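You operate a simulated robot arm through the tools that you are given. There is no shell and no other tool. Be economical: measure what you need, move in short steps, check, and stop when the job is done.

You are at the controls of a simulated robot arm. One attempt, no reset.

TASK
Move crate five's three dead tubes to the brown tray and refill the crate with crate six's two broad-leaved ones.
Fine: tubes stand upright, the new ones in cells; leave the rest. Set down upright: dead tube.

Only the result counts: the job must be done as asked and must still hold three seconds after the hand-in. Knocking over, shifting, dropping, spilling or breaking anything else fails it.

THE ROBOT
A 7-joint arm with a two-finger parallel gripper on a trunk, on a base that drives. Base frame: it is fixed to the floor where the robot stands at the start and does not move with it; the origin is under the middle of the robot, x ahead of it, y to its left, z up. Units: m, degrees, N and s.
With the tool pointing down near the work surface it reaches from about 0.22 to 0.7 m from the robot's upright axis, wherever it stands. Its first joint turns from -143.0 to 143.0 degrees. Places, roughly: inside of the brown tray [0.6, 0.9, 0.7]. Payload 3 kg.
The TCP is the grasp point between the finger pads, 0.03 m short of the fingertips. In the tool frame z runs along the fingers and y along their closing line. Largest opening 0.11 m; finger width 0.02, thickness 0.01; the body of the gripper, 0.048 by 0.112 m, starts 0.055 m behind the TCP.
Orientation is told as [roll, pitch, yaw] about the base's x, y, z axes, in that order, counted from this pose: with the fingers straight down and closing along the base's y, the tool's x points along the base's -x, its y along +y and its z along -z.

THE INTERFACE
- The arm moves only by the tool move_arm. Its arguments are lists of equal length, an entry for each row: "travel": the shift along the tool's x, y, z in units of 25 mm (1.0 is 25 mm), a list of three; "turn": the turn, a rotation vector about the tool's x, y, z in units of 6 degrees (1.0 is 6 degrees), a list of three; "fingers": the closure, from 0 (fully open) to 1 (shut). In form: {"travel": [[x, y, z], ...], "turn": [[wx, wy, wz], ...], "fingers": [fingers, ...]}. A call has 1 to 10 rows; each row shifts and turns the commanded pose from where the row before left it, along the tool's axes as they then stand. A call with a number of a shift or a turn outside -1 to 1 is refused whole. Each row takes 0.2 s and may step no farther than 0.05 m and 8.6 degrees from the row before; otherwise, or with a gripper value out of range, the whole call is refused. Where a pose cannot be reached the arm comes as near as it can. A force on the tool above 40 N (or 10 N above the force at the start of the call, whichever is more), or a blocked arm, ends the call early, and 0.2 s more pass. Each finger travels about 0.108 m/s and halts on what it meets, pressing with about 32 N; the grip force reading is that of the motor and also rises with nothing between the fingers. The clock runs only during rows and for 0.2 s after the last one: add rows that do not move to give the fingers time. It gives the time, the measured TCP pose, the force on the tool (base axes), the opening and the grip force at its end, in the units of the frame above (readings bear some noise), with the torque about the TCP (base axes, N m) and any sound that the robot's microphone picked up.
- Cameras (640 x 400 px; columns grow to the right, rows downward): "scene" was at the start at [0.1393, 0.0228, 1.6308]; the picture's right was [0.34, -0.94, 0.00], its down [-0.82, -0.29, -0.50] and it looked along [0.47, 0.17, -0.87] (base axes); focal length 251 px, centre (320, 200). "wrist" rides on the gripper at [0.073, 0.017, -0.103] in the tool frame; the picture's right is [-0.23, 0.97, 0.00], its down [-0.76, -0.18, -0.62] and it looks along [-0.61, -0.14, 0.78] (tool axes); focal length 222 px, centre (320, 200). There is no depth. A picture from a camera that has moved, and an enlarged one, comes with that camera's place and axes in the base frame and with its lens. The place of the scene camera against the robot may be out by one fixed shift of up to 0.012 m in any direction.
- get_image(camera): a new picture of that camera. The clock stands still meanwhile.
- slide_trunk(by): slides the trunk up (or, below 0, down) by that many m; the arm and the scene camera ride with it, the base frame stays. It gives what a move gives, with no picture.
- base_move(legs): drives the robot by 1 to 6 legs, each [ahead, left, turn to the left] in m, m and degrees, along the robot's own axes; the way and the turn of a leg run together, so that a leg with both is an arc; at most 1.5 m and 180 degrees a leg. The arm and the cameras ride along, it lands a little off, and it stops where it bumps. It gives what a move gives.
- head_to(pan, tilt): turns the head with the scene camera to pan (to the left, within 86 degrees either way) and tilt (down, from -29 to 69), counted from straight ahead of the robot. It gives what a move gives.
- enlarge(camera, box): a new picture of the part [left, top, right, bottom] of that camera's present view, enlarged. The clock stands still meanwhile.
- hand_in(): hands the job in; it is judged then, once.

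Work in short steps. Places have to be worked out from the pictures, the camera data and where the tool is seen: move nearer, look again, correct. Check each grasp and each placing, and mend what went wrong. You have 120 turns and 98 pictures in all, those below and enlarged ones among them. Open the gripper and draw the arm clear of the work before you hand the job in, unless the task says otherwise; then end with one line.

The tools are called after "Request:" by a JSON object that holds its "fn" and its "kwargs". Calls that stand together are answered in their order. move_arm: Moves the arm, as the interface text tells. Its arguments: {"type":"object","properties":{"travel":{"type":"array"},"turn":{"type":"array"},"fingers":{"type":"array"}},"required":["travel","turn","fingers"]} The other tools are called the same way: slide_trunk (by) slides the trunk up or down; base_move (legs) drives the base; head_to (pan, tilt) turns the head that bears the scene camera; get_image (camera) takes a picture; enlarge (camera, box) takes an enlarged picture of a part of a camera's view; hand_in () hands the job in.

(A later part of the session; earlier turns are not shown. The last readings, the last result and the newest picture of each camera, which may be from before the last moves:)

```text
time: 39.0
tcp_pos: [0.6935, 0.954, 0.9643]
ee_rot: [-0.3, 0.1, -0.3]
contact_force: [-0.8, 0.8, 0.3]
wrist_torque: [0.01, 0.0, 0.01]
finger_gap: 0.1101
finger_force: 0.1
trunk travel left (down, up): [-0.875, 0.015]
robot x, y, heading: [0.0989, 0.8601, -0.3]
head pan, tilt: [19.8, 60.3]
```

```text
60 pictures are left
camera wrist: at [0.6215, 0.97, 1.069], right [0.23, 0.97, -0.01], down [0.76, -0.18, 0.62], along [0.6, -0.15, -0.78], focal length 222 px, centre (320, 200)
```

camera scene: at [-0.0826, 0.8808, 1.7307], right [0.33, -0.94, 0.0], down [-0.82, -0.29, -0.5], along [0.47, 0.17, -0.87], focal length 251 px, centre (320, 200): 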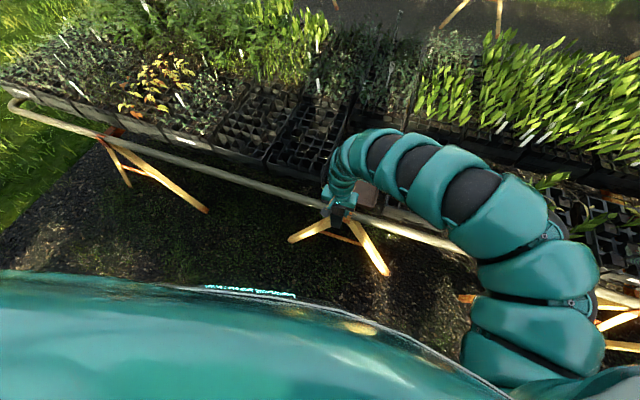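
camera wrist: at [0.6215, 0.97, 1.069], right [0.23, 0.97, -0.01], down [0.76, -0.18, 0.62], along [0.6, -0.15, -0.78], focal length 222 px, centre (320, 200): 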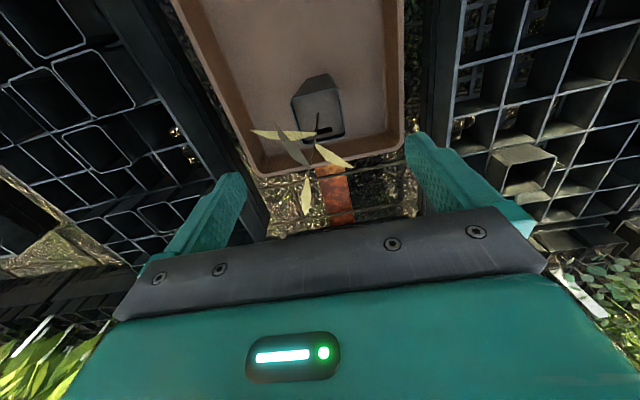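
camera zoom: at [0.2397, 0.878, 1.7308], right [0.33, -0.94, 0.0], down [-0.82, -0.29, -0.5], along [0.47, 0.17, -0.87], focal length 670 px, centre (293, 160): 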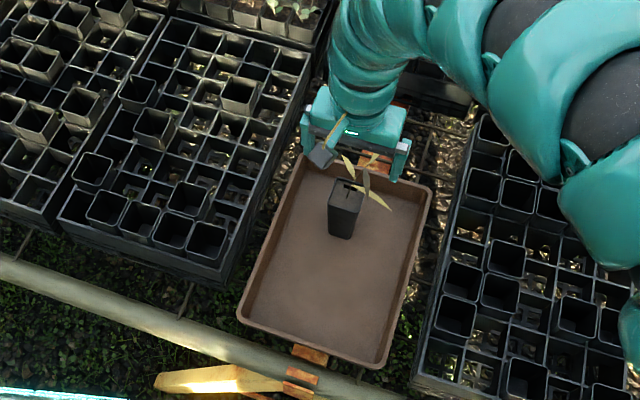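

The first dead tube stands upright in the tray. I drive back right, to bring the gripper near the second dead pot (≈0.658, 0.170).

Request:
{"fn": "base_move", "kwargs": {"legs": [[-0.035, -0.72, 0]]}}

Request:
{"fn": "move_arm", "kwargs": {"travel": [[0, -0.7, 0], [0, -0.7, 0], [0, -0.7, 0], [0, -0.7, 0]], "turn": [[0, 0, 0], [0, 0, 0], [0, 0, 0], [0, 0, 0]], "fingers": [0, 0, 0, 0]}}

Request:
{"fn": "get_image", "kwargs": {"camera": "wrist"}}

Request:
{"fn": "get_image", "kwargs": {"camera": "scene"}}

```text
time: 42.9
tcp_pos: [0.6547, 0.2301, 0.9652]
ee_rot: [-0.3, 0.1, -0.3]
contact_force: [0.9, -1.0, -0.1]
wrist_torque: [-0.01, -0.02, 0.0]
finger_gap: 0.1102
finger_force: 0.0
trunk travel left (down, up): [-0.875, 0.015]
robot x, y, heading: [0.0583, 0.1298, -0.2]
head pan, tilt: [19.8, 60.3]
```

```text
time: 43.9
tcp_pos: [0.6554, 0.1589, 0.9636]
ee_rot: [-0.3, 0.1, -0.4]
contact_force: [-0.2, 0.2, 0.6]
wrist_torque: [0.02, -0.04, 0.02]
finger_gap: 0.1097
finger_force: 0.0
trunk travel left (down, up): [-0.875, 0.015]
robot x, y, heading: [0.0608, 0.1323, -0.0]
head pan, tilt: [19.8, 60.3]
```

```text
59 pictures are left
camera wrist: at [0.5825, 0.175, 1.0678], right [0.23, 0.97, 0.0], down [0.76, -0.18, 0.62], along [0.6, -0.15, -0.78], focal length 222 px, centre (320, 200)
```

wrist: 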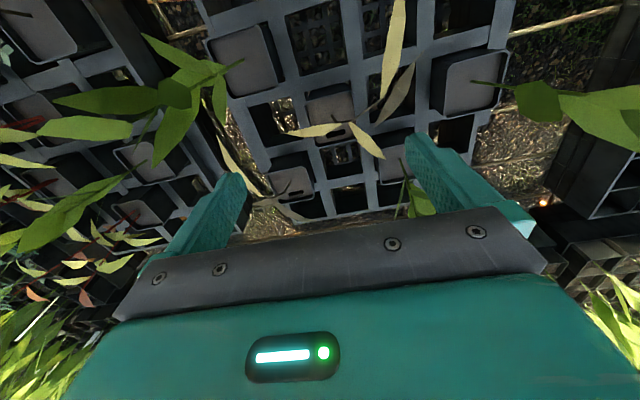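

```text
58 pictures are left
camera scene: at [0.2008, 0.1532, 1.7308], right [0.33, -0.94, 0.0], down [-0.82, -0.29, -0.5], along [0.47, 0.17, -0.87], focal length 251 px, centre (320, 200)
```

scene: 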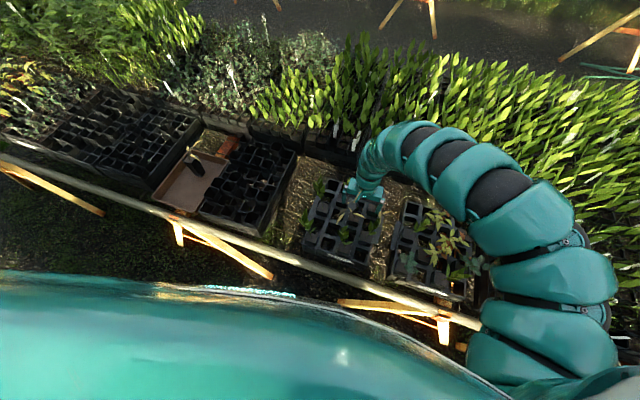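

Second dead pot computed at (0.650, 0.168). I shift and descend to just above grasp height, then verify.

Request:
{"fn": "move_arm", "kwargs": {"travel": [[0.22, 0.36, 0.6], [0, 0, 0.8], [0, 0, 0.8], [0, 0, 0.8], [0, 0, 0.8], [0, 0, 0.4]], "turn": [[0, 0, 0], [0, 0, 0], [0, 0, 0], [0, 0, 0], [0, 0, 0], [0, 0, 0]], "fingers": [0, 0, 0, 0, 0, 0]}}

Request:
{"fn": "get_image", "kwargs": {"camera": "wrist"}}

```text
time: 45.3
tcp_pos: [0.6482, 0.1674, 0.8609]
ee_rot: [-0.3, 0.1, -0.3]
contact_force: [0.6, -0.6, 0.0]
wrist_torque: [0.01, -0.02, -0.01]
finger_gap: 0.1102
finger_force: 0.1
trunk travel left (down, up): [-0.875, 0.015]
robot x, y, heading: [0.0596, 0.1378, -0.6]
head pan, tilt: [19.8, 60.3]
```

```text
57 pictures are left
camera wrist: at [0.5766, 0.1841, 0.9642], right [0.23, 0.97, -0.01], down [0.76, -0.18, 0.62], along [0.6, -0.15, -0.78], focal length 222 px, centre (320, 200)
```

wrist: 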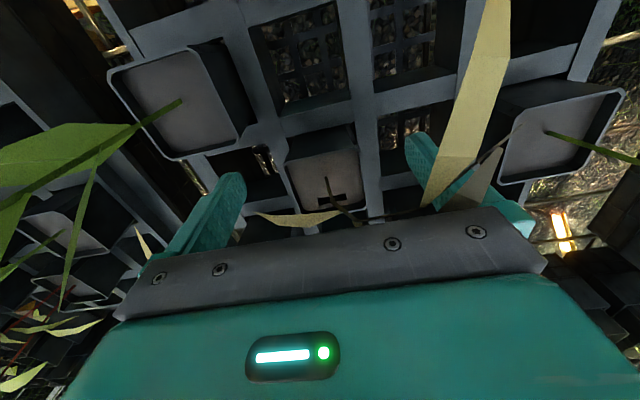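

The pot's centre seems ~7 mm farther ahead; I correct, lower to 0.848 and close.

Request:
{"fn": "move_arm", "kwargs": {"travel": [[-0.28, 0, 0], [0, 0, 0.5], [0, 0, 0], [0, 0, 0], [0, 0, 0], [0, 0, 0]], "turn": [[0, 0, 0], [0, 0, 0], [0, 0, 0], [0, 0, 0], [0, 0, 0], [0, 0, 0]], "fingers": [0, 0, 0, 0.5, 1, 1]}}

Request:
{"fn": "get_image", "kwargs": {"camera": "wrist"}}

```text
time: 46.7
tcp_pos: [0.6555, 0.1666, 0.8493]
ee_rot: [-0.4, 0.1, -0.3]
contact_force: [-0.1, 0.7, 2.0]
wrist_torque: [-0.1, -0.02, 0.06]
finger_gap: 0.0491
finger_force: 31.0
trunk travel left (down, up): [-0.875, 0.015]
robot x, y, heading: [0.0606, 0.1294, -0.3]
head pan, tilt: [19.8, 60.3]
```

```text
56 pictures are left
camera wrist: at [0.5839, 0.1833, 0.9522], right [0.23, 0.97, -0.01], down [0.76, -0.18, 0.62], along [0.6, -0.15, -0.78], focal length 222 px, centre (320, 200)
```

wrist: 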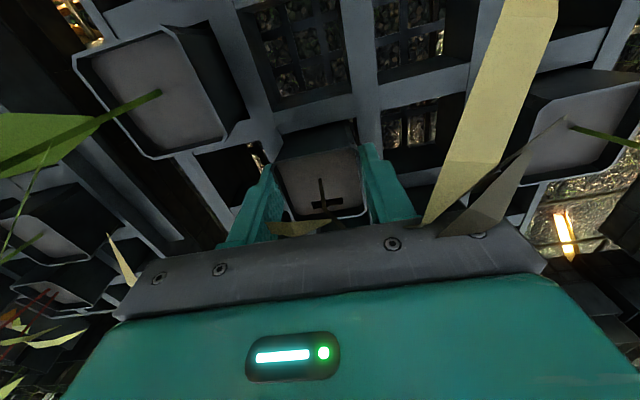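

Firm grip again. I lift 12 cm plus the trunk's last 1.4 cm, then shift left over the empty column two.

Request:
{"fn": "move_arm", "kwargs": {"travel": [[0, 0, -0.4], [0, 0, -0.8], [0, 0, -0.8], [0, 0, -0.8], [0, 0, -0.8], [0, 0, -0.8], [0, 0, -0.3]], "turn": [[0, 0, 0], [0, 0, 0], [0, 0, 0], [0, 0, 0], [0, 0, 0], [0, 0, 0], [0, 0, 0]], "fingers": [1, 1, 1, 1, 1, 1, 1]}}

Request:
{"fn": "slide_trunk", "kwargs": {"by": 0.014}}

Request:
{"fn": "move_arm", "kwargs": {"travel": [[0, 0.9, 0], [0, 0.9, 0], [0, 0.9, 0]], "turn": [[0, 0, 0], [0, 0, 0], [0, 0, 0]], "fingers": [1, 1, 1]}}

Request:
{"fn": "get_image", "kwargs": {"camera": "wrist"}}

```text
time: 48.3
tcp_pos: [0.6567, 0.1674, 0.9659]
ee_rot: [-0.3, 0.1, -0.3]
contact_force: [-0.6, 0.2, -1.3]
wrist_torque: [0.03, 0.03, 0.01]
finger_gap: 0.049
finger_force: 31.7
trunk travel left (down, up): [-0.875, 0.015]
robot x, y, heading: [0.0629, 0.1305, -0.5]
head pan, tilt: [19.8, 60.3]
```

```text
time: 48.9
tcp_pos: [0.6566, 0.1662, 0.9808]
ee_rot: [-0.3, 0.1, -0.3]
contact_force: [0.1, -0.4, -1.3]
wrist_torque: [-0.04, 0.03, -0.04]
finger_gap: 0.0492
finger_force: 32.1
trunk travel left (down, up): [-0.889, 0.001]
robot x, y, heading: [0.0605, 0.1331, -0.2]
head pan, tilt: [19.8, 60.3]
```

```text
time: 49.7
tcp_pos: [0.6582, 0.2372, 0.9791]
ee_rot: [-0.3, -0.1, -0.3]
contact_force: [-0.4, 0.0, -1.7]
wrist_torque: [-0.03, 0.0, 0.02]
finger_gap: 0.0495
finger_force: 31.9
trunk travel left (down, up): [-0.889, 0.001]
robot x, y, heading: [0.0599, 0.1347, -0.5]
head pan, tilt: [19.8, 60.3]
```

```text
55 pictures are left
camera wrist: at [0.5851, 0.2534, 1.0825], right [0.23, 0.97, -0.01], down [0.76, -0.18, 0.62], along [0.61, -0.15, -0.78], focal length 222 px, centre (320, 200)
```

wrist: 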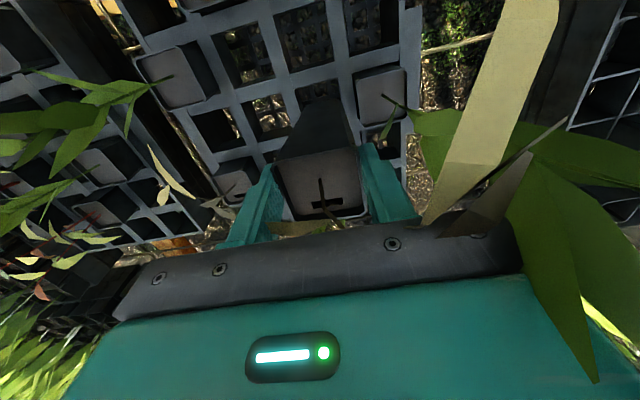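

Clear of neighbours. I drive back, left and forward to place the second tube at ≈(0.615, 0.95) in the tray.

Request:
{"fn": "base_move", "kwargs": {"legs": [[-0.36, 0, 0], [0, 0.715, 0], [0.31, 0, 0]]}}

Request:
{"fn": "get_image", "kwargs": {"camera": "wrist"}}

Request:
{"fn": "enlarge", "kwargs": {"camera": "scene", "box": [230, 140, 430, 290]}}

```text
time: 57.3
tcp_pos: [0.6141, 0.9463, 0.9774]
ee_rot: [-0.3, 0.2, -0.8]
contact_force: [0.0, 0.0, -2.4]
wrist_torque: [-0.01, 0.04, 0.02]
finger_gap: 0.0497
finger_force: 32.0
trunk travel left (down, up): [-0.889, 0.001]
robot x, y, heading: [0.0163, 0.8506, -0.8]
head pan, tilt: [19.8, 60.3]
```

```text
54 pictures are left
camera wrist: at [0.5429, 0.9638, 1.082], right [0.24, 0.97, -0.01], down [0.76, -0.19, 0.62], along [0.6, -0.15, -0.78], focal length 222 px, centre (320, 200)
```

wrist: 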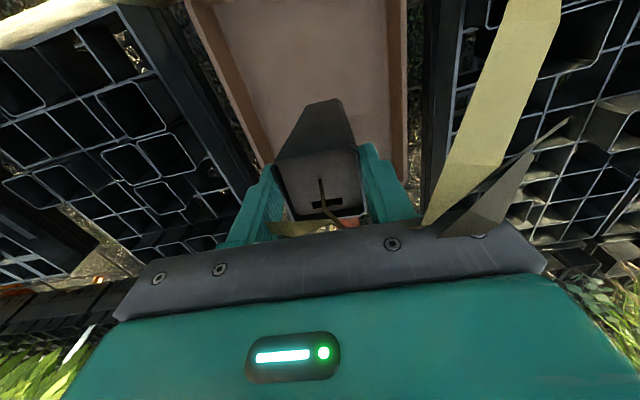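

```text
2.67 times, centred on (330, 215) of scene
camera zoom: at [0.1586, 0.8692, 1.7447], right [0.32, -0.95, 0.0], down [-0.82, -0.28, -0.49], along [0.47, 0.16, -0.87], focal length 670 px, centre (293, 160)
```

zoom: 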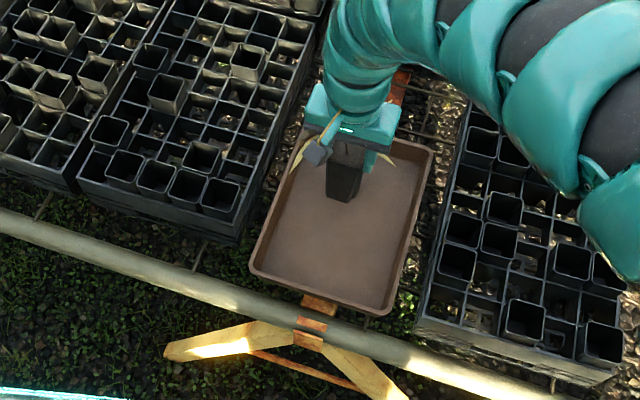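

In line. I lower to near the floor, then ease to contact (expected at z≈0.832).

Request:
{"fn": "move_arm", "kwargs": {"travel": [[0, 0, 1], [0, 0, 1], [0, 0, 1], [0, 0, 1], [0, 0, 1], [0, 0, 0.4], [0, 0, 0.2], [0, 0, 0.1]], "turn": [[0, 0, 0], [0, 0, 0], [0, 0, 0], [0, 0, 0], [0, 0, 0], [0, 0, 0], [0, 0, 0], [0, 0, 0]], "fingers": [1, 1, 1, 1, 1, 1, 1, 1]}}

```text
time: 58.7
tcp_pos: [0.6165, 0.9465, 0.8478]
ee_rot: [-0.2, -0.1, -0.9]
contact_force: [-6.5, -3.7, 23.2]
wrist_torque: [-0.68, 0.78, -0.13]
finger_gap: 0.0491
finger_force: 31.9
trunk travel left (down, up): [-0.889, 0.001]
robot x, y, heading: [0.0188, 0.852, -0.8]
head pan, tilt: [19.8, 60.3]
stopped in row 7: the force on the tool passed its limit at 44 N (the readings are from after the stop); the commanded pose is now the measured one
```

Contact came 15 mm early and with torque. I look before doing anything.

Request:
{"fn": "get_image", "kwargs": {"camera": "wrist"}}

Request:
{"fn": "enlarge", "kwargs": {"camera": "scene", "box": [280, 160, 400, 260]}}

```text
52 pictures are left
camera wrist: at [0.5437, 0.9637, 0.9517], right [0.24, 0.97, 0.0], down [0.76, -0.19, 0.63], along [0.61, -0.15, -0.78], focal length 222 px, centre (320, 200)
```

wrist: 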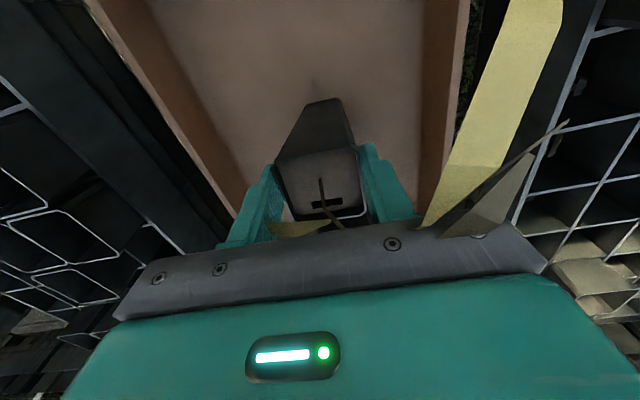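

```text
4.00 times, centred on (340, 210) of scene
camera zoom: at [0.1549, 0.8687, 1.7455], right [0.32, -0.95, 0.0], down [-0.82, -0.28, -0.5], along [0.47, 0.16, -0.87], focal length 1005 px, centre (240, 160)
```

zoom: 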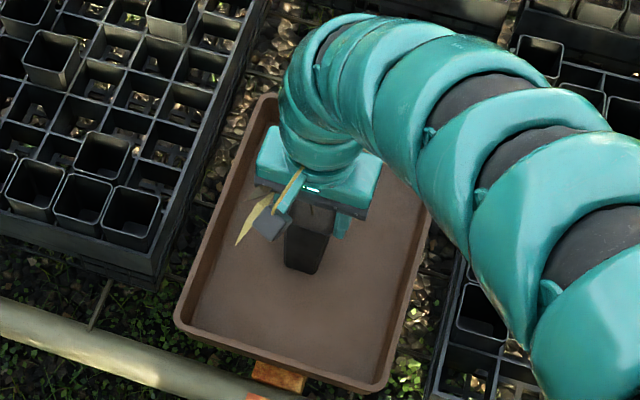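

The torque line of action passes through the pot's base centre, so it simply stands on the tray floor (the first one had slipped up a bit in the grip when pressed). I ease up 2 mm and check the force.

Request:
{"fn": "move_arm", "kwargs": {"travel": [[0, 0, -0.06], [0, 0, 0]], "turn": [[0, 0, 0], [0, 0, 0]], "fingers": [1, 1]}}

```text
time: 59.3
tcp_pos: [0.6175, 0.9475, 0.8487]
ee_rot: [-0.2, -0.2, -0.9]
contact_force: [-2.7, 0.1, 6.0]
wrist_torque: [-0.12, 0.19, 0.0]
finger_gap: 0.0493
finger_force: 32.0
trunk travel left (down, up): [-0.889, 0.001]
robot x, y, heading: [0.0186, 0.8504, -0.9]
head pan, tilt: [19.8, 60.3]
```

Light contact remains. I open slowly, then rise.

Request:
{"fn": "move_arm", "kwargs": {"travel": [[0, 0, 0], [0, 0, 0], [0, 0, 0], [0, 0, 0], [0, 0, 0]], "turn": [[0, 0, 0], [0, 0, 0], [0, 0, 0], [0, 0, 0], [0, 0, 0]], "fingers": [0.5, 0.4, 0.2, 0, 0]}}

Request:
{"fn": "move_arm", "kwargs": {"travel": [[0, 0, -0.5], [0, 0, -1], [0, 0, -1], [0, 0, -1], [0, 0, -1], [0, 0, -0.7]], "turn": [[0, 0, 0], [0, 0, 0], [0, 0, 0], [0, 0, 0], [0, 0, 0], [0, 0, 0]], "fingers": [0, 0, 0, 0, 0, 0]}}

Request:
{"fn": "enlarge", "kwargs": {"camera": "scene", "box": [270, 140, 430, 270]}}

Request:
{"fn": "get_image", "kwargs": {"camera": "wrist"}}

```text
time: 60.5
tcp_pos: [0.6177, 0.9464, 0.8492]
ee_rot: [-0.2, -0.1, -0.9]
contact_force: [0.2, 0.6, -0.3]
wrist_torque: [0.01, 0.01, 0.04]
finger_gap: 0.1101
finger_force: 0.0
trunk travel left (down, up): [-0.889, 0.001]
robot x, y, heading: [0.0192, 0.8491, -1.0]
head pan, tilt: [19.8, 60.3]
```

```text
time: 61.9
tcp_pos: [0.6168, 0.9471, 0.9787]
ee_rot: [-0.3, -0.1, -0.8]
contact_force: [0.8, -0.3, 0.4]
wrist_torque: [0.01, -0.03, -0.01]
finger_gap: 0.1103
finger_force: 0.1
trunk travel left (down, up): [-0.889, 0.001]
robot x, y, heading: [0.0177, 0.8496, -0.8]
head pan, tilt: [19.8, 60.3]
```

```text
3.08 times, centred on (350, 205) of scene
camera zoom: at [0.1573, 0.8687, 1.7448], right [0.32, -0.95, 0.0], down [-0.82, -0.28, -0.5], along [0.47, 0.16, -0.87], focal length 773 px, centre (228, 185)
```

zoom: 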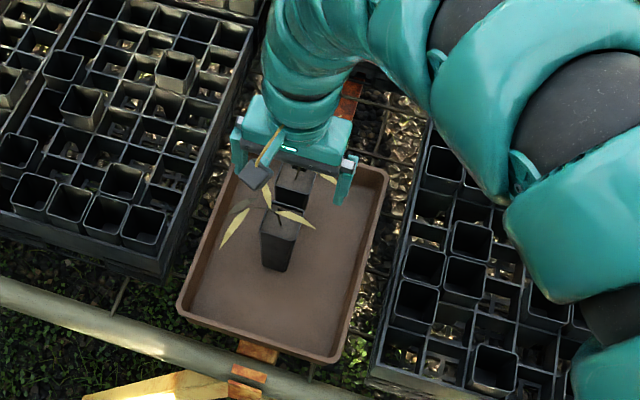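

```text
49 pictures are left
camera wrist: at [0.5442, 0.9638, 1.0818], right [0.24, 0.97, 0.0], down [0.76, -0.19, 0.63], along [0.61, -0.15, -0.78], focal length 222 px, centre (320, 200)
```

wrist: 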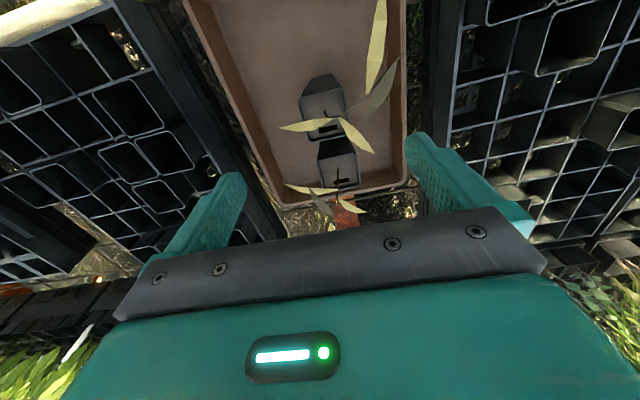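

Both stand upright. I drive back toward crate five for the third dead pot (≈0.722, 0.10).

Request:
{"fn": "base_move", "kwargs": {"legs": [[0.07, -0.74, 0.8]]}}

Request:
{"fn": "move_arm", "kwargs": {"travel": [[-0.3, -0.9, 0], [-0.3, -0.9, 0], [-0.3, -0.9, 0], [-0.3, -0.9, 0]], "turn": [[0, 0, 0], [0, 0, 0], [0, 0, 0], [0, 0, 0]], "fingers": [0, 0, 0, 0]}}

Request:
{"fn": "get_image", "kwargs": {"camera": "wrist"}}

```text
time: 65.9
tcp_pos: [0.6802, 0.2279, 0.9779]
ee_rot: [-0.2, -0.1, 0.4]
contact_force: [-0.4, 0.0, 0.1]
wrist_torque: [0.0, -0.02, 0.01]
finger_gap: 0.1101
finger_force: 0.0
trunk travel left (down, up): [-0.889, 0.001]
robot x, y, heading: [0.0811, 0.1173, 0.0]
head pan, tilt: [19.8, 60.3]
```

```text
time: 66.9
tcp_pos: [0.7105, 0.1373, 0.9775]
ee_rot: [-0.3, -0.1, 0.2]
contact_force: [-0.2, 0.5, -0.7]
wrist_torque: [0.02, 0.02, 0.02]
finger_gap: 0.11
finger_force: 0.1
trunk travel left (down, up): [-0.889, 0.001]
robot x, y, heading: [0.0829, 0.1202, 0.4]
head pan, tilt: [19.8, 60.3]
```

```text
48 pictures are left
camera wrist: at [0.6377, 0.1533, 1.0819], right [0.22, 0.98, 0.0], down [0.76, -0.17, 0.63], along [0.61, -0.14, -0.78], focal length 222 px, centre (320, 200)
```

wrist: 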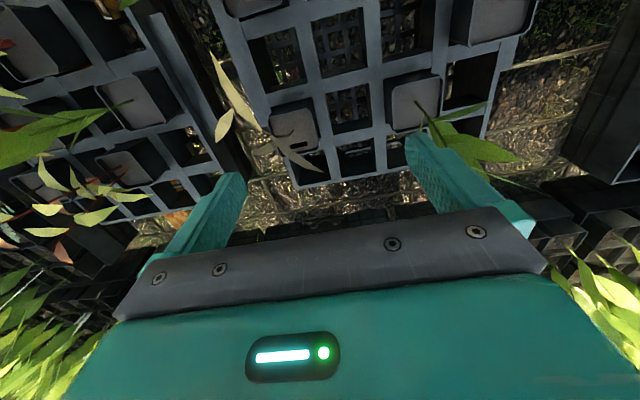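

Third dead pot at ≈(0.721, 0.101). I align over it and descend to 0.86.

Request:
{"fn": "move_arm", "kwargs": {"travel": [[-0.22, -0.72, 0], [-0.2, -0.72, 0.5], [0, 0, 0.9], [0, 0, 0.9], [0, 0, 0.9], [0, 0, 0.9], [0, 0, 0.5]], "turn": [[0, 0, 0], [0, 0, 0], [0, 0, 0], [0, 0, 0], [0, 0, 0], [0, 0, 0], [0, 0, 0]], "fingers": [0, 0, 0, 0, 0, 0, 0]}}

Request:
{"fn": "get_image", "kwargs": {"camera": "wrist"}}

```text
time: 68.5
tcp_pos: [0.7219, 0.1025, 0.8622]
ee_rot: [-0.3, -0.2, 0.4]
contact_force: [0.3, 0.7, 0.0]
wrist_torque: [0.01, 0.02, 0.0]
finger_gap: 0.11
finger_force: 0.0
trunk travel left (down, up): [-0.889, 0.001]
robot x, y, heading: [0.0825, 0.1177, 0.2]
head pan, tilt: [19.8, 60.3]
```

```text
47 pictures are left
camera wrist: at [0.6484, 0.1176, 0.9655], right [0.22, 0.98, 0.0], down [0.76, -0.17, 0.63], along [0.61, -0.14, -0.78], focal length 222 px, centre (320, 200)
```

wrist: 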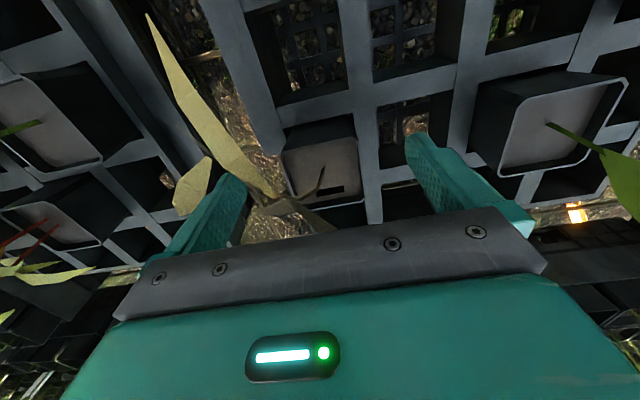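

Nearly centred; I nudge 4 mm ahead, lower 12 mm and grip.

Request:
{"fn": "move_arm", "kwargs": {"travel": [[-0.16, 0, 0], [0, 0, 0.5], [0, 0, 0], [0, 0, 0], [0, 0, 0], [0, 0, 0]], "turn": [[0, 0, 0], [0, 0, 0], [0, 0, 0], [0, 0, 0], [0, 0, 0], [0, 0, 0]], "fingers": [0, 0, 0, 0.5, 1, 1]}}

Request:
{"fn": "get_image", "kwargs": {"camera": "wrist"}}

```text
time: 69.9
tcp_pos: [0.725, 0.1019, 0.8511]
ee_rot: [-0.2, -0.1, 0.2]
contact_force: [-0.7, 0.1, 1.0]
wrist_torque: [0.01, -0.03, 0.04]
finger_gap: 0.049
finger_force: 32.2
trunk travel left (down, up): [-0.889, 0.001]
robot x, y, heading: [0.0833, 0.1146, -0.2]
head pan, tilt: [19.8, 60.3]
```

```text
46 pictures are left
camera wrist: at [0.6522, 0.1172, 0.9542], right [0.22, 0.97, 0.0], down [0.76, -0.17, 0.63], along [0.61, -0.14, -0.78], focal length 222 px, centre (320, 200)
```

wrist: 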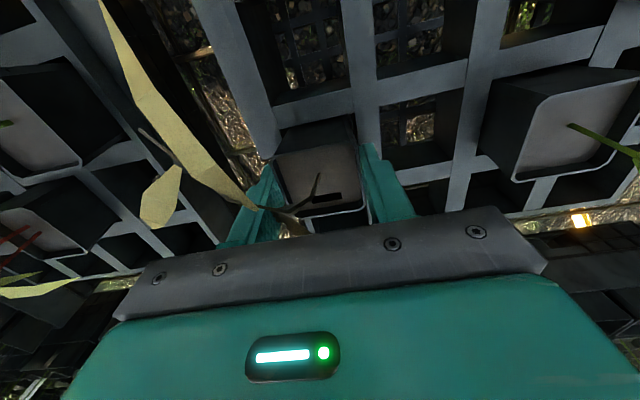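

Gripped. I lift as high as possible, then weave over the empty cells: left, back, left, to column two.

Request:
{"fn": "move_arm", "kwargs": {"travel": [[0, 0, -0.4], [0, 0, -0.8], [0, 0, -0.9], [0, 0, -0.9], [0, 0, -0.9], [0, 0, -0.9], [0, 0, -0.8], [0, 0, -0.4]], "turn": [[0, 0, 0], [0, 0, 0], [0, 0, 0], [0, 0, 0], [0, 0, 0], [0, 0, 0], [0, 0, 0], [0, 0, 0]], "fingers": [1, 1, 1, 1, 1, 1, 1, 1]}}

Request:
{"fn": "get_image", "kwargs": {"camera": "wrist"}}

```text
time: 71.7
tcp_pos: [0.726, 0.1019, 1.0019]
ee_rot: [-0.3, 0.1, 0.2]
contact_force: [0.2, -0.5, -0.5]
wrist_torque: [0.0, 0.01, 0.01]
finger_gap: 0.0489
finger_force: 31.8
trunk travel left (down, up): [-0.889, 0.001]
robot x, y, heading: [0.0837, 0.1163, 0.5]
head pan, tilt: [19.8, 60.3]
```

```text
45 pictures are left
camera wrist: at [0.6527, 0.1178, 1.1053], right [0.22, 0.97, 0.0], down [0.76, -0.17, 0.62], along [0.61, -0.14, -0.78], focal length 222 px, centre (320, 200)
```

wrist: 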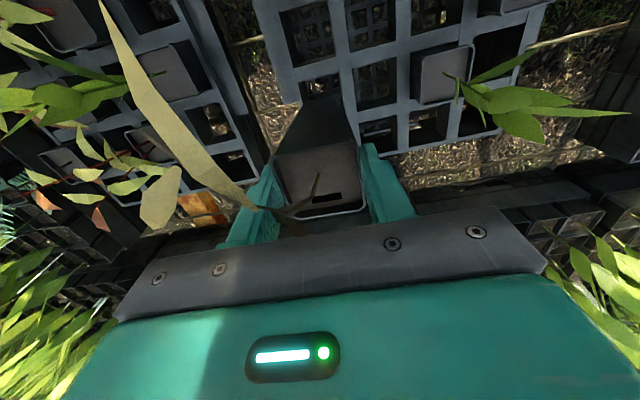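

Pot base is at ≈0.853, above all rims. I weave over to column two.

Request:
{"fn": "move_arm", "kwargs": {"travel": [[0, 0.9, 0], [0, 0.9, 0], [0, 0.85, 0], [0.9, 0, 0], [0.9, 0, 0], [0.85, 0, 0], [0, 0.9, 0], [0, 0.9, 0], [0, 0.9, 0]], "turn": [[0, 0, 0], [0, 0, 0], [0, 0, 0], [0, 0, 0], [0, 0, 0], [0, 0, 0], [0, 0, 0], [0, 0, 0], [0, 0, 0]], "fingers": [1, 1, 1, 1, 1, 1, 1, 1, 1]}}

```text
time: 73.7
tcp_pos: [0.6658, 0.2398, 0.9921]
ee_rot: [-0.2, -0.1, 0.3]
contact_force: [-0.1, -0.3, -1.7]
wrist_torque: [-0.04, -0.01, -0.02]
finger_gap: 0.0491
finger_force: 31.7
out of reach, approached as far as the arm can: row 6
trunk travel left (down, up): [-0.889, 0.001]
robot x, y, heading: [0.0847, 0.1204, 0.4]
head pan, tilt: [19.8, 60.3]
```

I drive to the tray for the third dead tube, aiming at ≈(0.556, 0.95).

Request:
{"fn": "base_move", "kwargs": {"legs": [[-0.37, 0, 0], [0, 0.71, 0], [0.257, 0, 0]]}}

Request:
{"fn": "get_image", "kwargs": {"camera": "wrist"}}

Request:
{"fn": "enlarge", "kwargs": {"camera": "scene", "box": [270, 120, 430, 250]}}

```text
time: 81.0
tcp_pos: [0.5448, 0.9265, 0.9904]
ee_rot: [-0.2, 0.0, -0.2]
contact_force: [1.1, -0.5, -2.1]
wrist_torque: [0.0, 0.0, -0.01]
finger_gap: 0.0491
finger_force: 32.5
trunk travel left (down, up): [-0.889, 0.001]
robot x, y, heading: [-0.0341, 0.8107, -0.1]
head pan, tilt: [19.8, 60.3]
```

```text
44 pictures are left
camera wrist: at [0.4726, 0.9428, 1.0952], right [0.23, 0.97, 0.0], down [0.76, -0.18, 0.62], along [0.61, -0.15, -0.78], focal length 222 px, centre (320, 200)
```

wrist: 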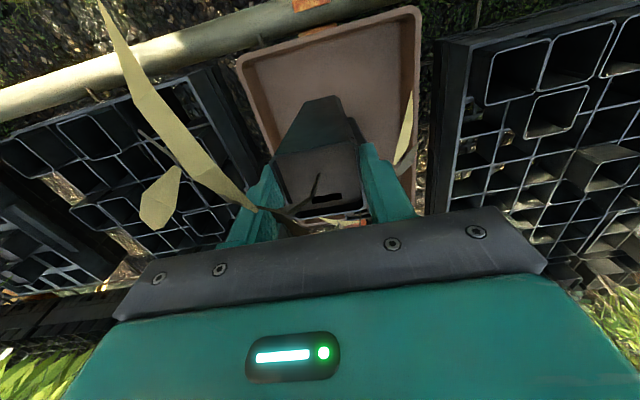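

```text
3.08 times, centred on (350, 185) of scene
camera zoom: at [0.1017, 0.8317, 1.7446], right [0.33, -0.94, 0.0], down [-0.82, -0.29, -0.49], along [0.47, 0.17, -0.87], focal length 773 px, centre (228, 246)
```

zoom: 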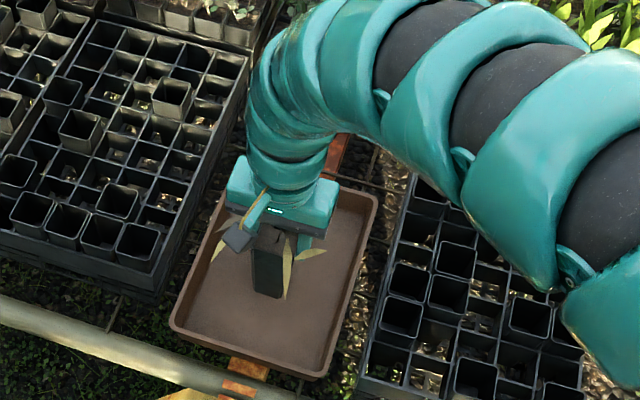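

The pot hangs over the front part of the tray, clear of the others. I lower to just above the floor, then in 2.5 mm steps.

Request:
{"fn": "move_arm", "kwargs": {"travel": [[0, 0.3, 1], [0, 0, 1], [0, 0, 1], [0, 0, 1], [0, 0, 1], [0, 0, 0.2], [0, 0, 0.1], [0, 0, 0.1]], "turn": [[0, 0, 0], [0, 0, 0], [0, 0, 0], [0, 0, 0], [0, 0, 0], [0, 0, 0], [0, 0, 0], [0, 0, 0]], "fingers": [1, 1, 1, 1, 1, 1, 1, 1]}}

Request:
{"fn": "move_arm", "kwargs": {"travel": [[0, 0, 0.1], [0, 0, 0]], "turn": [[0, 0, 0], [0, 0, 0]], "fingers": [1, 1]}}

```text
time: 82.8
tcp_pos: [0.5449, 0.9336, 0.8558]
ee_rot: [-0.3, -0.1, -0.1]
contact_force: [0.1, -0.3, -1.8]
wrist_torque: [0.02, -0.02, -0.01]
finger_gap: 0.0492
finger_force: 32.5
trunk travel left (down, up): [-0.889, 0.001]
robot x, y, heading: [-0.0367, 0.8084, -0.2]
head pan, tilt: [19.8, 60.3]
```

```text
time: 83.4
tcp_pos: [0.5438, 0.9331, 0.8539]
ee_rot: [-0.3, -0.1, -0.2]
contact_force: [0.3, -0.4, -1.0]
wrist_torque: [-0.02, 0.01, 0.0]
finger_gap: 0.0492
finger_force: 32.2
trunk travel left (down, up): [-0.889, 0.001]
robot x, y, heading: [-0.0392, 0.8059, -0.2]
head pan, tilt: [19.8, 60.3]
```

Not yet touching (-1 N is its weight). I step down in small increments.

Request:
{"fn": "move_arm", "kwargs": {"travel": [[0, 0, 0.08], [0, 0, 0]], "turn": [[0, 0, 0], [0, 0, 0]], "fingers": [1, 1]}}

Request:
{"fn": "move_arm", "kwargs": {"travel": [[0, 0, 0.08], [0, 0, 0]], "turn": [[0, 0, 0], [0, 0, 0]], "fingers": [1, 1]}}

```text
time: 84.0
tcp_pos: [0.5444, 0.9331, 0.8527]
ee_rot: [-0.3, 0.0, -0.2]
contact_force: [0.0, -1.1, -1.7]
wrist_torque: [-0.01, -0.01, -0.05]
finger_gap: 0.0492
finger_force: 32.1
trunk travel left (down, up): [-0.889, 0.001]
robot x, y, heading: [-0.037, 0.8073, -0.3]
head pan, tilt: [19.8, 60.3]
```

```text
time: 84.6
tcp_pos: [0.5438, 0.933, 0.8499]
ee_rot: [-0.3, -0.1, -0.2]
contact_force: [-0.1, -0.9, -1.9]
wrist_torque: [0.01, 0.05, 0.01]
finger_gap: 0.0491
finger_force: 32.2
trunk travel left (down, up): [-0.889, 0.001]
robot x, y, heading: [-0.0404, 0.8107, -0.6]
head pan, tilt: [19.8, 60.3]
```

Still free; I keep going down gently.

Request:
{"fn": "move_arm", "kwargs": {"travel": [[0, 0, 0.1], [0, 0, 0.1], [0, 0, 0]], "turn": [[0, 0, 0], [0, 0, 0], [0, 0, 0]], "fingers": [1, 1, 1]}}

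Request:
{"fn": "move_arm", "kwargs": {"travel": [[0, 0, 0.1], [0, 0, 0.1], [0, 0, 0]], "turn": [[0, 0, 0], [0, 0, 0], [0, 0, 0]], "fingers": [1, 1, 1]}}

Request:
{"fn": "get_image", "kwargs": {"camera": "wrist"}}

```text
time: 85.4
tcp_pos: [0.5445, 0.9367, 0.8479]
ee_rot: [0.0, -0.4, 0.0]
contact_force: [0.8, 8.9, 36.2]
wrist_torque: [0.57, 0.04, -0.01]
finger_gap: 0.0494
finger_force: 31.9
trunk travel left (down, up): [-0.889, 0.001]
robot x, y, heading: [-0.038, 0.8106, -0.1]
head pan, tilt: [19.8, 60.3]
```

```text
time: 85.7
tcp_pos: [0.5455, 0.936, 0.8491]
ee_rot: [0.1, -0.5, -0.1]
contact_force: [-8.7, -1.3, 29.0]
wrist_torque: [-0.3, 0.95, -0.09]
finger_gap: 0.0492
finger_force: 31.9
trunk travel left (down, up): [-0.889, 0.001]
robot x, y, heading: [-0.0393, 0.8122, -0.1]
head pan, tilt: [19.8, 60.3]
stopped in row 1: the force on the tool passed its limit at 52 N (the readings are from after the stop); the commanded pose is now the measured one
```

```text
42 pictures are left
camera wrist: at [0.4721, 0.9516, 0.9518], right [0.23, 0.97, 0.0], down [0.76, -0.18, 0.63], along [0.61, -0.14, -0.78], focal length 222 px, centre (320, 200)
```

wrist: 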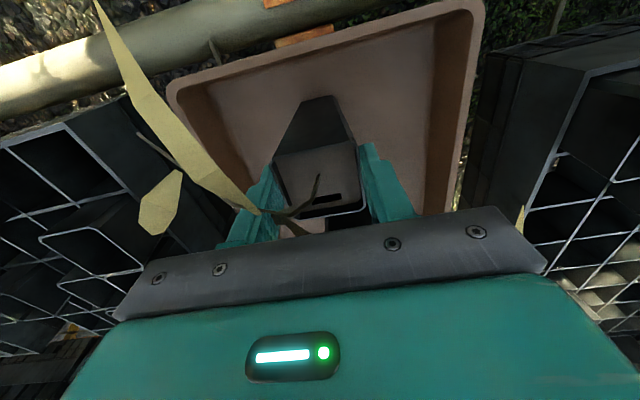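

Contact at 0.848 as with the second tube: it's on the floor. I ease 2 mm up, then release slowly.

Request:
{"fn": "move_arm", "kwargs": {"travel": [[0, 0, -0.07], [0, 0, 0]], "turn": [[0, 0, 0], [0, 0, 0]], "fingers": [1, 1]}}

Request:
{"fn": "move_arm", "kwargs": {"travel": [[0, 0, 0], [0, 0, 0], [0, 0, 0], [0, 0, 0], [0, 0, 0]], "turn": [[0, 0, 0], [0, 0, 0], [0, 0, 0], [0, 0, 0], [0, 0, 0]], "fingers": [0.5, 0.4, 0.2, 0, 0]}}

Request:
{"fn": "move_arm", "kwargs": {"travel": [[0, 0, -0.5], [0, 0, -1], [0, 0, -1], [0, 0, -1], [0, 0, -1], [0, 0, -0.8]], "turn": [[0, 0, 0], [0, 0, 0], [0, 0, 0], [0, 0, 0], [0, 0, 0], [0, 0, 0]], "fingers": [0, 0, 0, 0, 0, 0]}}

Request:
{"fn": "enlarge", "kwargs": {"camera": "scene", "box": [270, 120, 430, 250]}}

Request:
{"fn": "get_image", "kwargs": {"camera": "wrist"}}

```text
time: 86.3
tcp_pos: [0.5467, 0.9358, 0.8488]
ee_rot: [0.0, -0.5, -0.1]
contact_force: [-3.1, 3.4, 12.2]
wrist_torque: [0.31, 0.2, 0.04]
finger_gap: 0.0492
finger_force: 32.5
trunk travel left (down, up): [-0.889, 0.001]
robot x, y, heading: [-0.0407, 0.8113, -0.0]
head pan, tilt: [19.8, 60.3]
```

```text
time: 87.5
tcp_pos: [0.5473, 0.9341, 0.8469]
ee_rot: [0.0, -0.4, -0.2]
contact_force: [0.2, 1.2, -0.1]
wrist_torque: [-0.04, -0.02, -0.01]
finger_gap: 0.1101
finger_force: 0.1
trunk travel left (down, up): [-0.889, 0.001]
robot x, y, heading: [-0.0383, 0.8098, -0.0]
head pan, tilt: [19.8, 60.3]
```

```text
time: 88.9
tcp_pos: [0.5459, 0.9348, 0.9815]
ee_rot: [-0.1, -0.5, 0.0]
contact_force: [0.2, -1.0, 0.7]
wrist_torque: [-0.04, -0.01, 0.02]
finger_gap: 0.1099
finger_force: 0.1
trunk travel left (down, up): [-0.889, 0.001]
robot x, y, heading: [-0.037, 0.8106, -0.2]
head pan, tilt: [19.8, 60.3]
```

```text
3.08 times, centred on (350, 185) of scene
camera zoom: at [0.1001, 0.8311, 1.7448], right [0.33, -0.94, 0.0], down [-0.82, -0.29, -0.5], along [0.47, 0.17, -0.87], focal length 773 px, centre (228, 246)
```

zoom: 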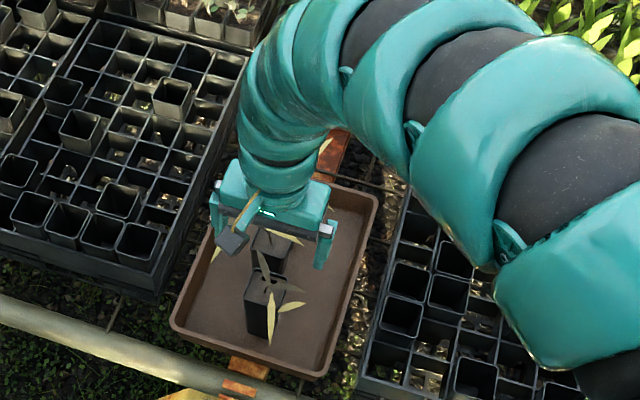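

```text
40 pictures are left
camera wrist: at [0.4726, 0.9511, 1.0844], right [0.23, 0.97, 0.0], down [0.76, -0.18, 0.63], along [0.61, -0.14, -0.78], focal length 222 px, centre (320, 200)
```

wrist: 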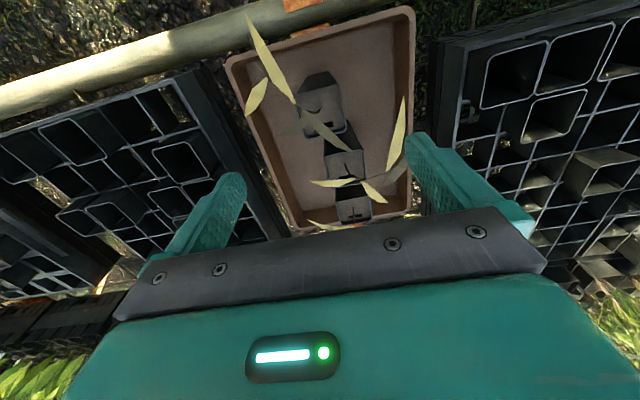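

All three dead tubes stand upright in the tray. Now to crate six: I drive right and move the arm over its rear-left broad-leaved tube (≈0.66, -0.05).

Request:
{"fn": "base_move", "kwargs": {"legs": [[0.11, -0.77, 0]]}}

Request:
{"fn": "move_arm", "kwargs": {"travel": [[0, -1, 0], [0, -1, 0], [0, -1, 0], [0, -1, 0], [0, -1, 0], [0, -1, 0], [0, -1, 0]], "turn": [[0, 0, 0], [0, 0, 0], [0, 0, 0], [0, 0, 0], [0, 0, 0], [0, 0, 0], [0, 0, 0]], "fingers": [0, 0, 0, 0, 0, 0, 0]}}

Request:
{"fn": "get_image", "kwargs": {"camera": "wrist"}}

Request:
{"fn": "get_image", "kwargs": {"camera": "scene"}}

```text
time: 93.0
tcp_pos: [0.6519, 0.1628, 0.9816]
ee_rot: [-0.1, -0.5, -0.6]
contact_force: [0.3, -0.2, 0.7]
wrist_torque: [-0.03, 0.0, -0.01]
finger_gap: 0.11
finger_force: 0.1
trunk travel left (down, up): [-0.889, 0.001]
robot x, y, heading: [0.0606, 0.0437, -0.9]
head pan, tilt: [19.8, 60.3]
```

```text
time: 94.7
tcp_pos: [0.6745, -0.0052, 0.9841]
ee_rot: [0.0, -0.3, -0.6]
contact_force: [-0.2, -0.7, 0.0]
wrist_torque: [-0.01, 0.02, 0.01]
finger_gap: 0.1101
finger_force: 0.1
out of reach, approached as far as the arm can: row 5, 6, 7
trunk travel left (down, up): [-0.889, 0.001]
robot x, y, heading: [0.0666, 0.044, -0.7]
head pan, tilt: [19.8, 60.3]
```

```text
39 pictures are left
camera wrist: at [0.6022, 0.012, 1.0883], right [0.24, 0.97, 0.0], down [0.76, -0.19, 0.63], along [0.61, -0.15, -0.78], focal length 222 px, centre (320, 200)
```

wrist: 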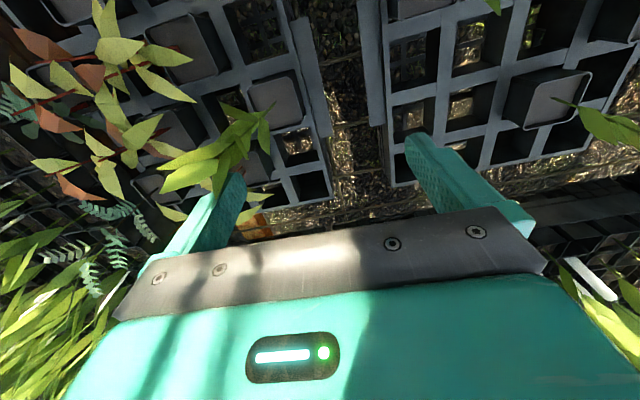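

```text
38 pictures are left
camera scene: at [0.205, 0.0638, 1.7448], right [0.32, -0.95, 0.0], down [-0.82, -0.28, -0.5], along [0.47, 0.16, -0.87], focal length 251 px, centre (320, 200)
```

scene: 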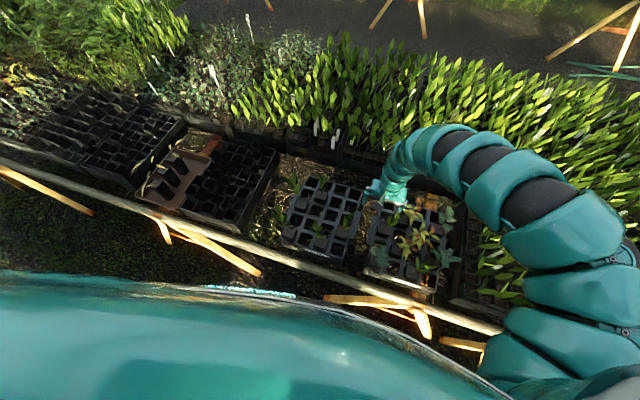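

I enlarge both views of crate six to identify the pots and read its label.

Request:
{"fn": "enlarge", "kwargs": {"camera": "wrist", "box": [60, 0, 380, 220]}}

Request:
{"fn": "enlarge", "kwargs": {"camera": "scene", "box": [340, 180, 480, 310]}}

```text
1.82 times, centred on (220, 110) of wrist
camera zoom: at [0.6022, 0.012, 1.0883], right [0.24, 0.97, 0.0], down [0.76, -0.19, 0.63], along [0.61, -0.15, -0.78], focal length 404 px, centre (502, 364)
```

zoom: 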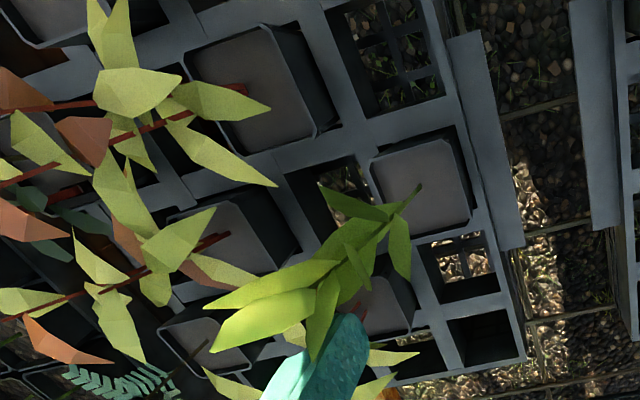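

```text
3.08 times, centred on (410, 245) of scene
camera zoom: at [0.205, 0.0638, 1.7448], right [0.32, -0.95, 0.0], down [-0.82, -0.28, -0.5], along [0.47, 0.16, -0.87], focal length 773 px, centre (43, 62)
```

zoom: 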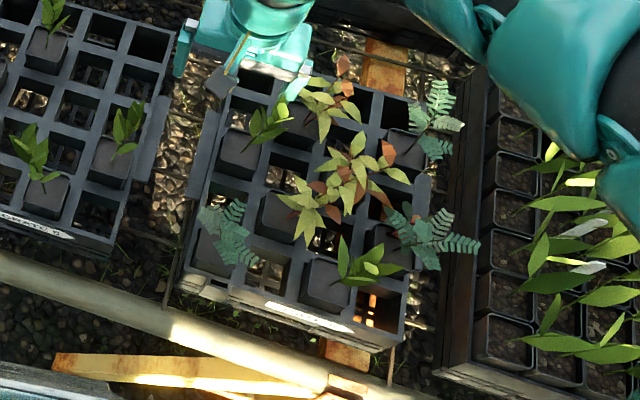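

Pot A of crate six is at ≈(0.658, -0.051), the crate is nearly square to the base. I move over it while lowering, then check.

Request:
{"fn": "move_arm", "kwargs": {"travel": [[0, -0.4, 0.8], [0, -0.5, 0.8], [0.3, -0.5, 0.4], [0.36, -0.44, 0.4], [0, 0, 0.7], [0, 0, 0.7], [0, 0, 0.7]], "turn": [[0, 0, 0], [0, 0, 0], [0, 0, 0], [0, 0, 0], [0, 0, 0], [0, 0, 0], [0, 0, 0]], "fingers": [0, 0, 0, 0, 0, 0, 0]}}

Request:
{"fn": "get_image", "kwargs": {"camera": "wrist"}}

```text
time: 96.2
tcp_pos: [0.6577, -0.0498, 0.8727]
ee_rot: [0.0, -0.4, -0.7]
contact_force: [0.1, -0.1, -0.1]
wrist_torque: [0.01, 0.0, -0.01]
finger_gap: 0.1102
finger_force: 0.0
trunk travel left (down, up): [-0.889, 0.001]
robot x, y, heading: [0.0636, 0.0442, -0.9]
head pan, tilt: [19.8, 60.3]
```

```text
35 pictures are left
camera wrist: at [0.5854, -0.033, 0.9765], right [0.24, 0.97, 0.0], down [0.76, -0.19, 0.63], along [0.61, -0.15, -0.78], focal length 222 px, centre (320, 200)
```

wrist: 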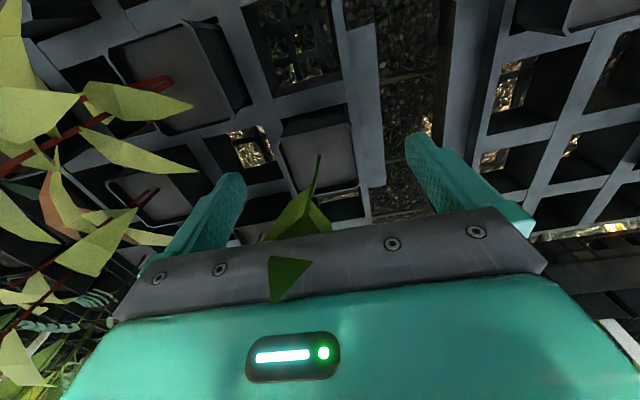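

Centred. I lower to 0.849 and grip.

Request:
{"fn": "move_arm", "kwargs": {"travel": [[-0.08, 0, 0.5], [0, 0, 0.45], [0, 0, 0], [0, 0, 0], [0, 0, 0], [0, 0, 0]], "turn": [[0, 0, 0], [0, 0, 0], [0, 0, 0], [0, 0, 0], [0, 0, 0], [0, 0, 0]], "fingers": [0, 0, 0, 0.5, 1, 1]}}

Request:
{"fn": "get_image", "kwargs": {"camera": "wrist"}}

```text
time: 97.7
tcp_pos: [0.6597, -0.0489, 0.8501]
ee_rot: [0.0, -0.4, -0.8]
contact_force: [-0.5, -0.2, -0.2]
wrist_torque: [0.02, 0.04, 0.05]
finger_gap: 0.0491
finger_force: 32.1
trunk travel left (down, up): [-0.889, 0.001]
robot x, y, heading: [0.0669, 0.0429, -0.6]
head pan, tilt: [19.8, 60.3]
```

```text
34 pictures are left
camera wrist: at [0.5871, -0.0324, 0.9525], right [0.24, 0.97, 0.0], down [0.76, -0.19, 0.63], along [0.61, -0.15, -0.78], focal length 222 px, centre (320, 200)
```

wrist: 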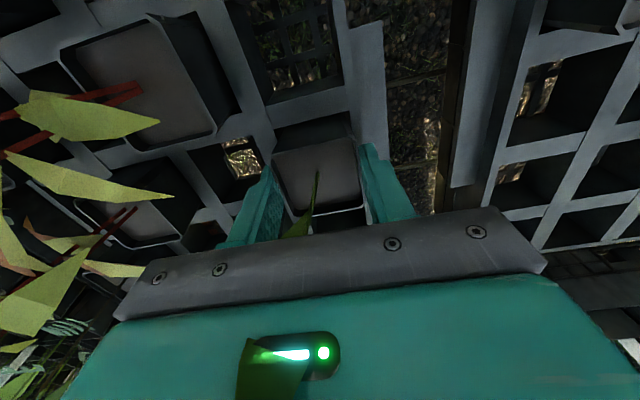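

Gripped at 49 mm. I lift it clear.

Request:
{"fn": "move_arm", "kwargs": {"travel": [[0, 0, -0.4], [0, 0, -0.8], [0, 0, -0.9], [0, 0, -0.9], [0, 0, -0.9], [0, 0, -0.9], [0, 0, -0.6], [0, 0, -0.2]], "turn": [[0, 0, 0], [0, 0, 0], [0, 0, 0], [0, 0, 0], [0, 0, 0], [0, 0, 0], [0, 0, 0], [0, 0, 0]], "fingers": [1, 1, 1, 1, 1, 1, 1, 1]}}

Request:
{"fn": "get_image", "kwargs": {"camera": "wrist"}}

```text
time: 99.5
tcp_pos: [0.6689, -0.0479, 0.9567]
ee_rot: [-0.1, -0.3, -0.7]
contact_force: [1.3, 0.8, -0.7]
wrist_torque: [0.02, -0.02, 0.03]
finger_gap: 0.0495
finger_force: 32.0
out of reach, approached as far as the arm can: row 6, 7
trunk travel left (down, up): [-0.889, 0.001]
robot x, y, heading: [0.0645, 0.0478, -1.0]
head pan, tilt: [19.8, 60.3]
```

```text
33 pictures are left
camera wrist: at [0.5962, -0.0315, 1.0589], right [0.24, 0.97, 0.0], down [0.76, -0.19, 0.63], along [0.61, -0.15, -0.78], focal length 222 px, centre (320, 200)
```

wrist: 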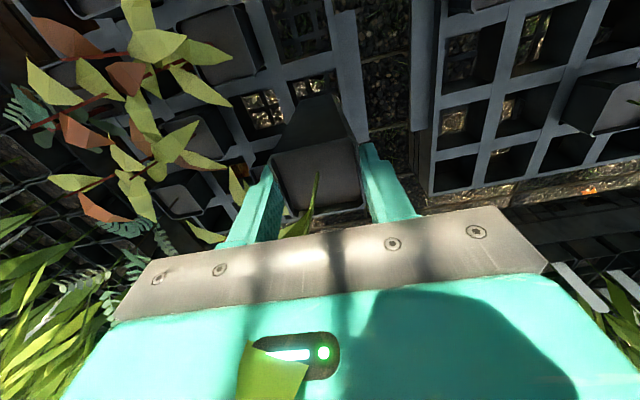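

The height stops at 0.957 in this posture, leaving the pot's base about at the cell's top. I set it back in its cell and will regrip from a better base position.

Request:
{"fn": "move_arm", "kwargs": {"travel": [[0.36, -0.04, 0], [0, 0, 0.8], [0, 0, 0.9], [0, 0, 0.9], [0, 0, 0.9], [0, 0, 0.5], [0, 0, 0.1]], "turn": [[0, 0, 0], [0, 0, 0], [0, 0, 0], [0, 0, 0], [0, 0, 0], [0, 0, 0], [0, 0, 0]], "fingers": [1, 1, 1, 1, 1, 1, 1]}}

```text
time: 100.2
tcp_pos: [0.6708, -0.0458, 0.9331]
ee_rot: [-0.2, -0.6, -0.7]
contact_force: [-8.9, 2.6, 34.5]
wrist_torque: [0.5, 0.88, 0.11]
finger_gap: 0.049
finger_force: 31.9
out of reach, approached as far as the arm can: row 1
trunk travel left (down, up): [-0.889, 0.001]
robot x, y, heading: [0.0621, 0.0442, -0.9]
head pan, tilt: [19.8, 60.3]
stopped in row 3: the force on the tool passed its limit at 99 N (the readings are from after the stop); the commanded pose is now the measured one
```

It caught a cell wall because the x-correction was refused. I ease up a little and look.

Request:
{"fn": "move_arm", "kwargs": {"travel": [[0, 0, -0.3], [0, 0, -0.2]], "turn": [[0, 0, 0], [0, 0, 0]], "fingers": [1, 1]}}

Request:
{"fn": "get_image", "kwargs": {"camera": "wrist"}}

Request:
{"fn": "enlarge", "kwargs": {"camera": "scene", "box": [340, 180, 480, 310]}}

```text
time: 100.8
tcp_pos: [0.6715, -0.0463, 0.9416]
ee_rot: [-0.1, -0.5, -0.8]
contact_force: [0.1, -0.6, -2.1]
wrist_torque: [-0.01, 0.02, -0.02]
finger_gap: 0.0494
finger_force: 32.1
trunk travel left (down, up): [-0.889, 0.001]
robot x, y, heading: [0.067, 0.0462, -0.8]
head pan, tilt: [19.8, 60.3]
```

```text
32 pictures are left
camera wrist: at [0.5982, -0.0298, 1.0451], right [0.24, 0.97, 0.0], down [0.75, -0.19, 0.63], along [0.61, -0.15, -0.78], focal length 222 px, centre (320, 200)
```

wrist: 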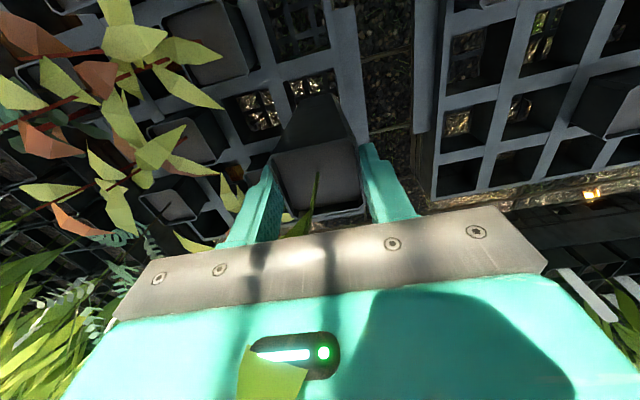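

```text
3.08 times, centred on (410, 245) of scene
camera zoom: at [0.2051, 0.0645, 1.7447], right [0.32, -0.95, 0.0], down [-0.82, -0.28, -0.5], along [0.47, 0.16, -0.87], focal length 773 px, centre (43, 62)
```

zoom: 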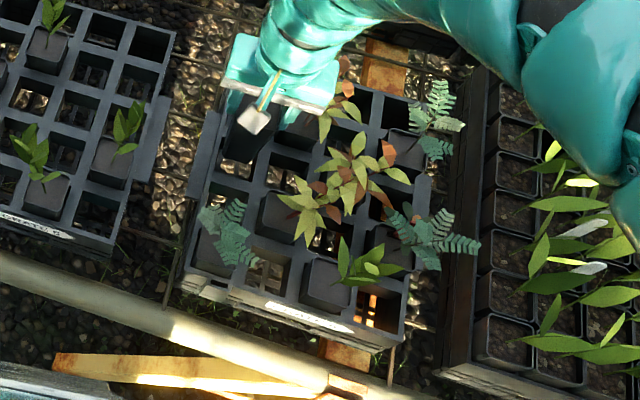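

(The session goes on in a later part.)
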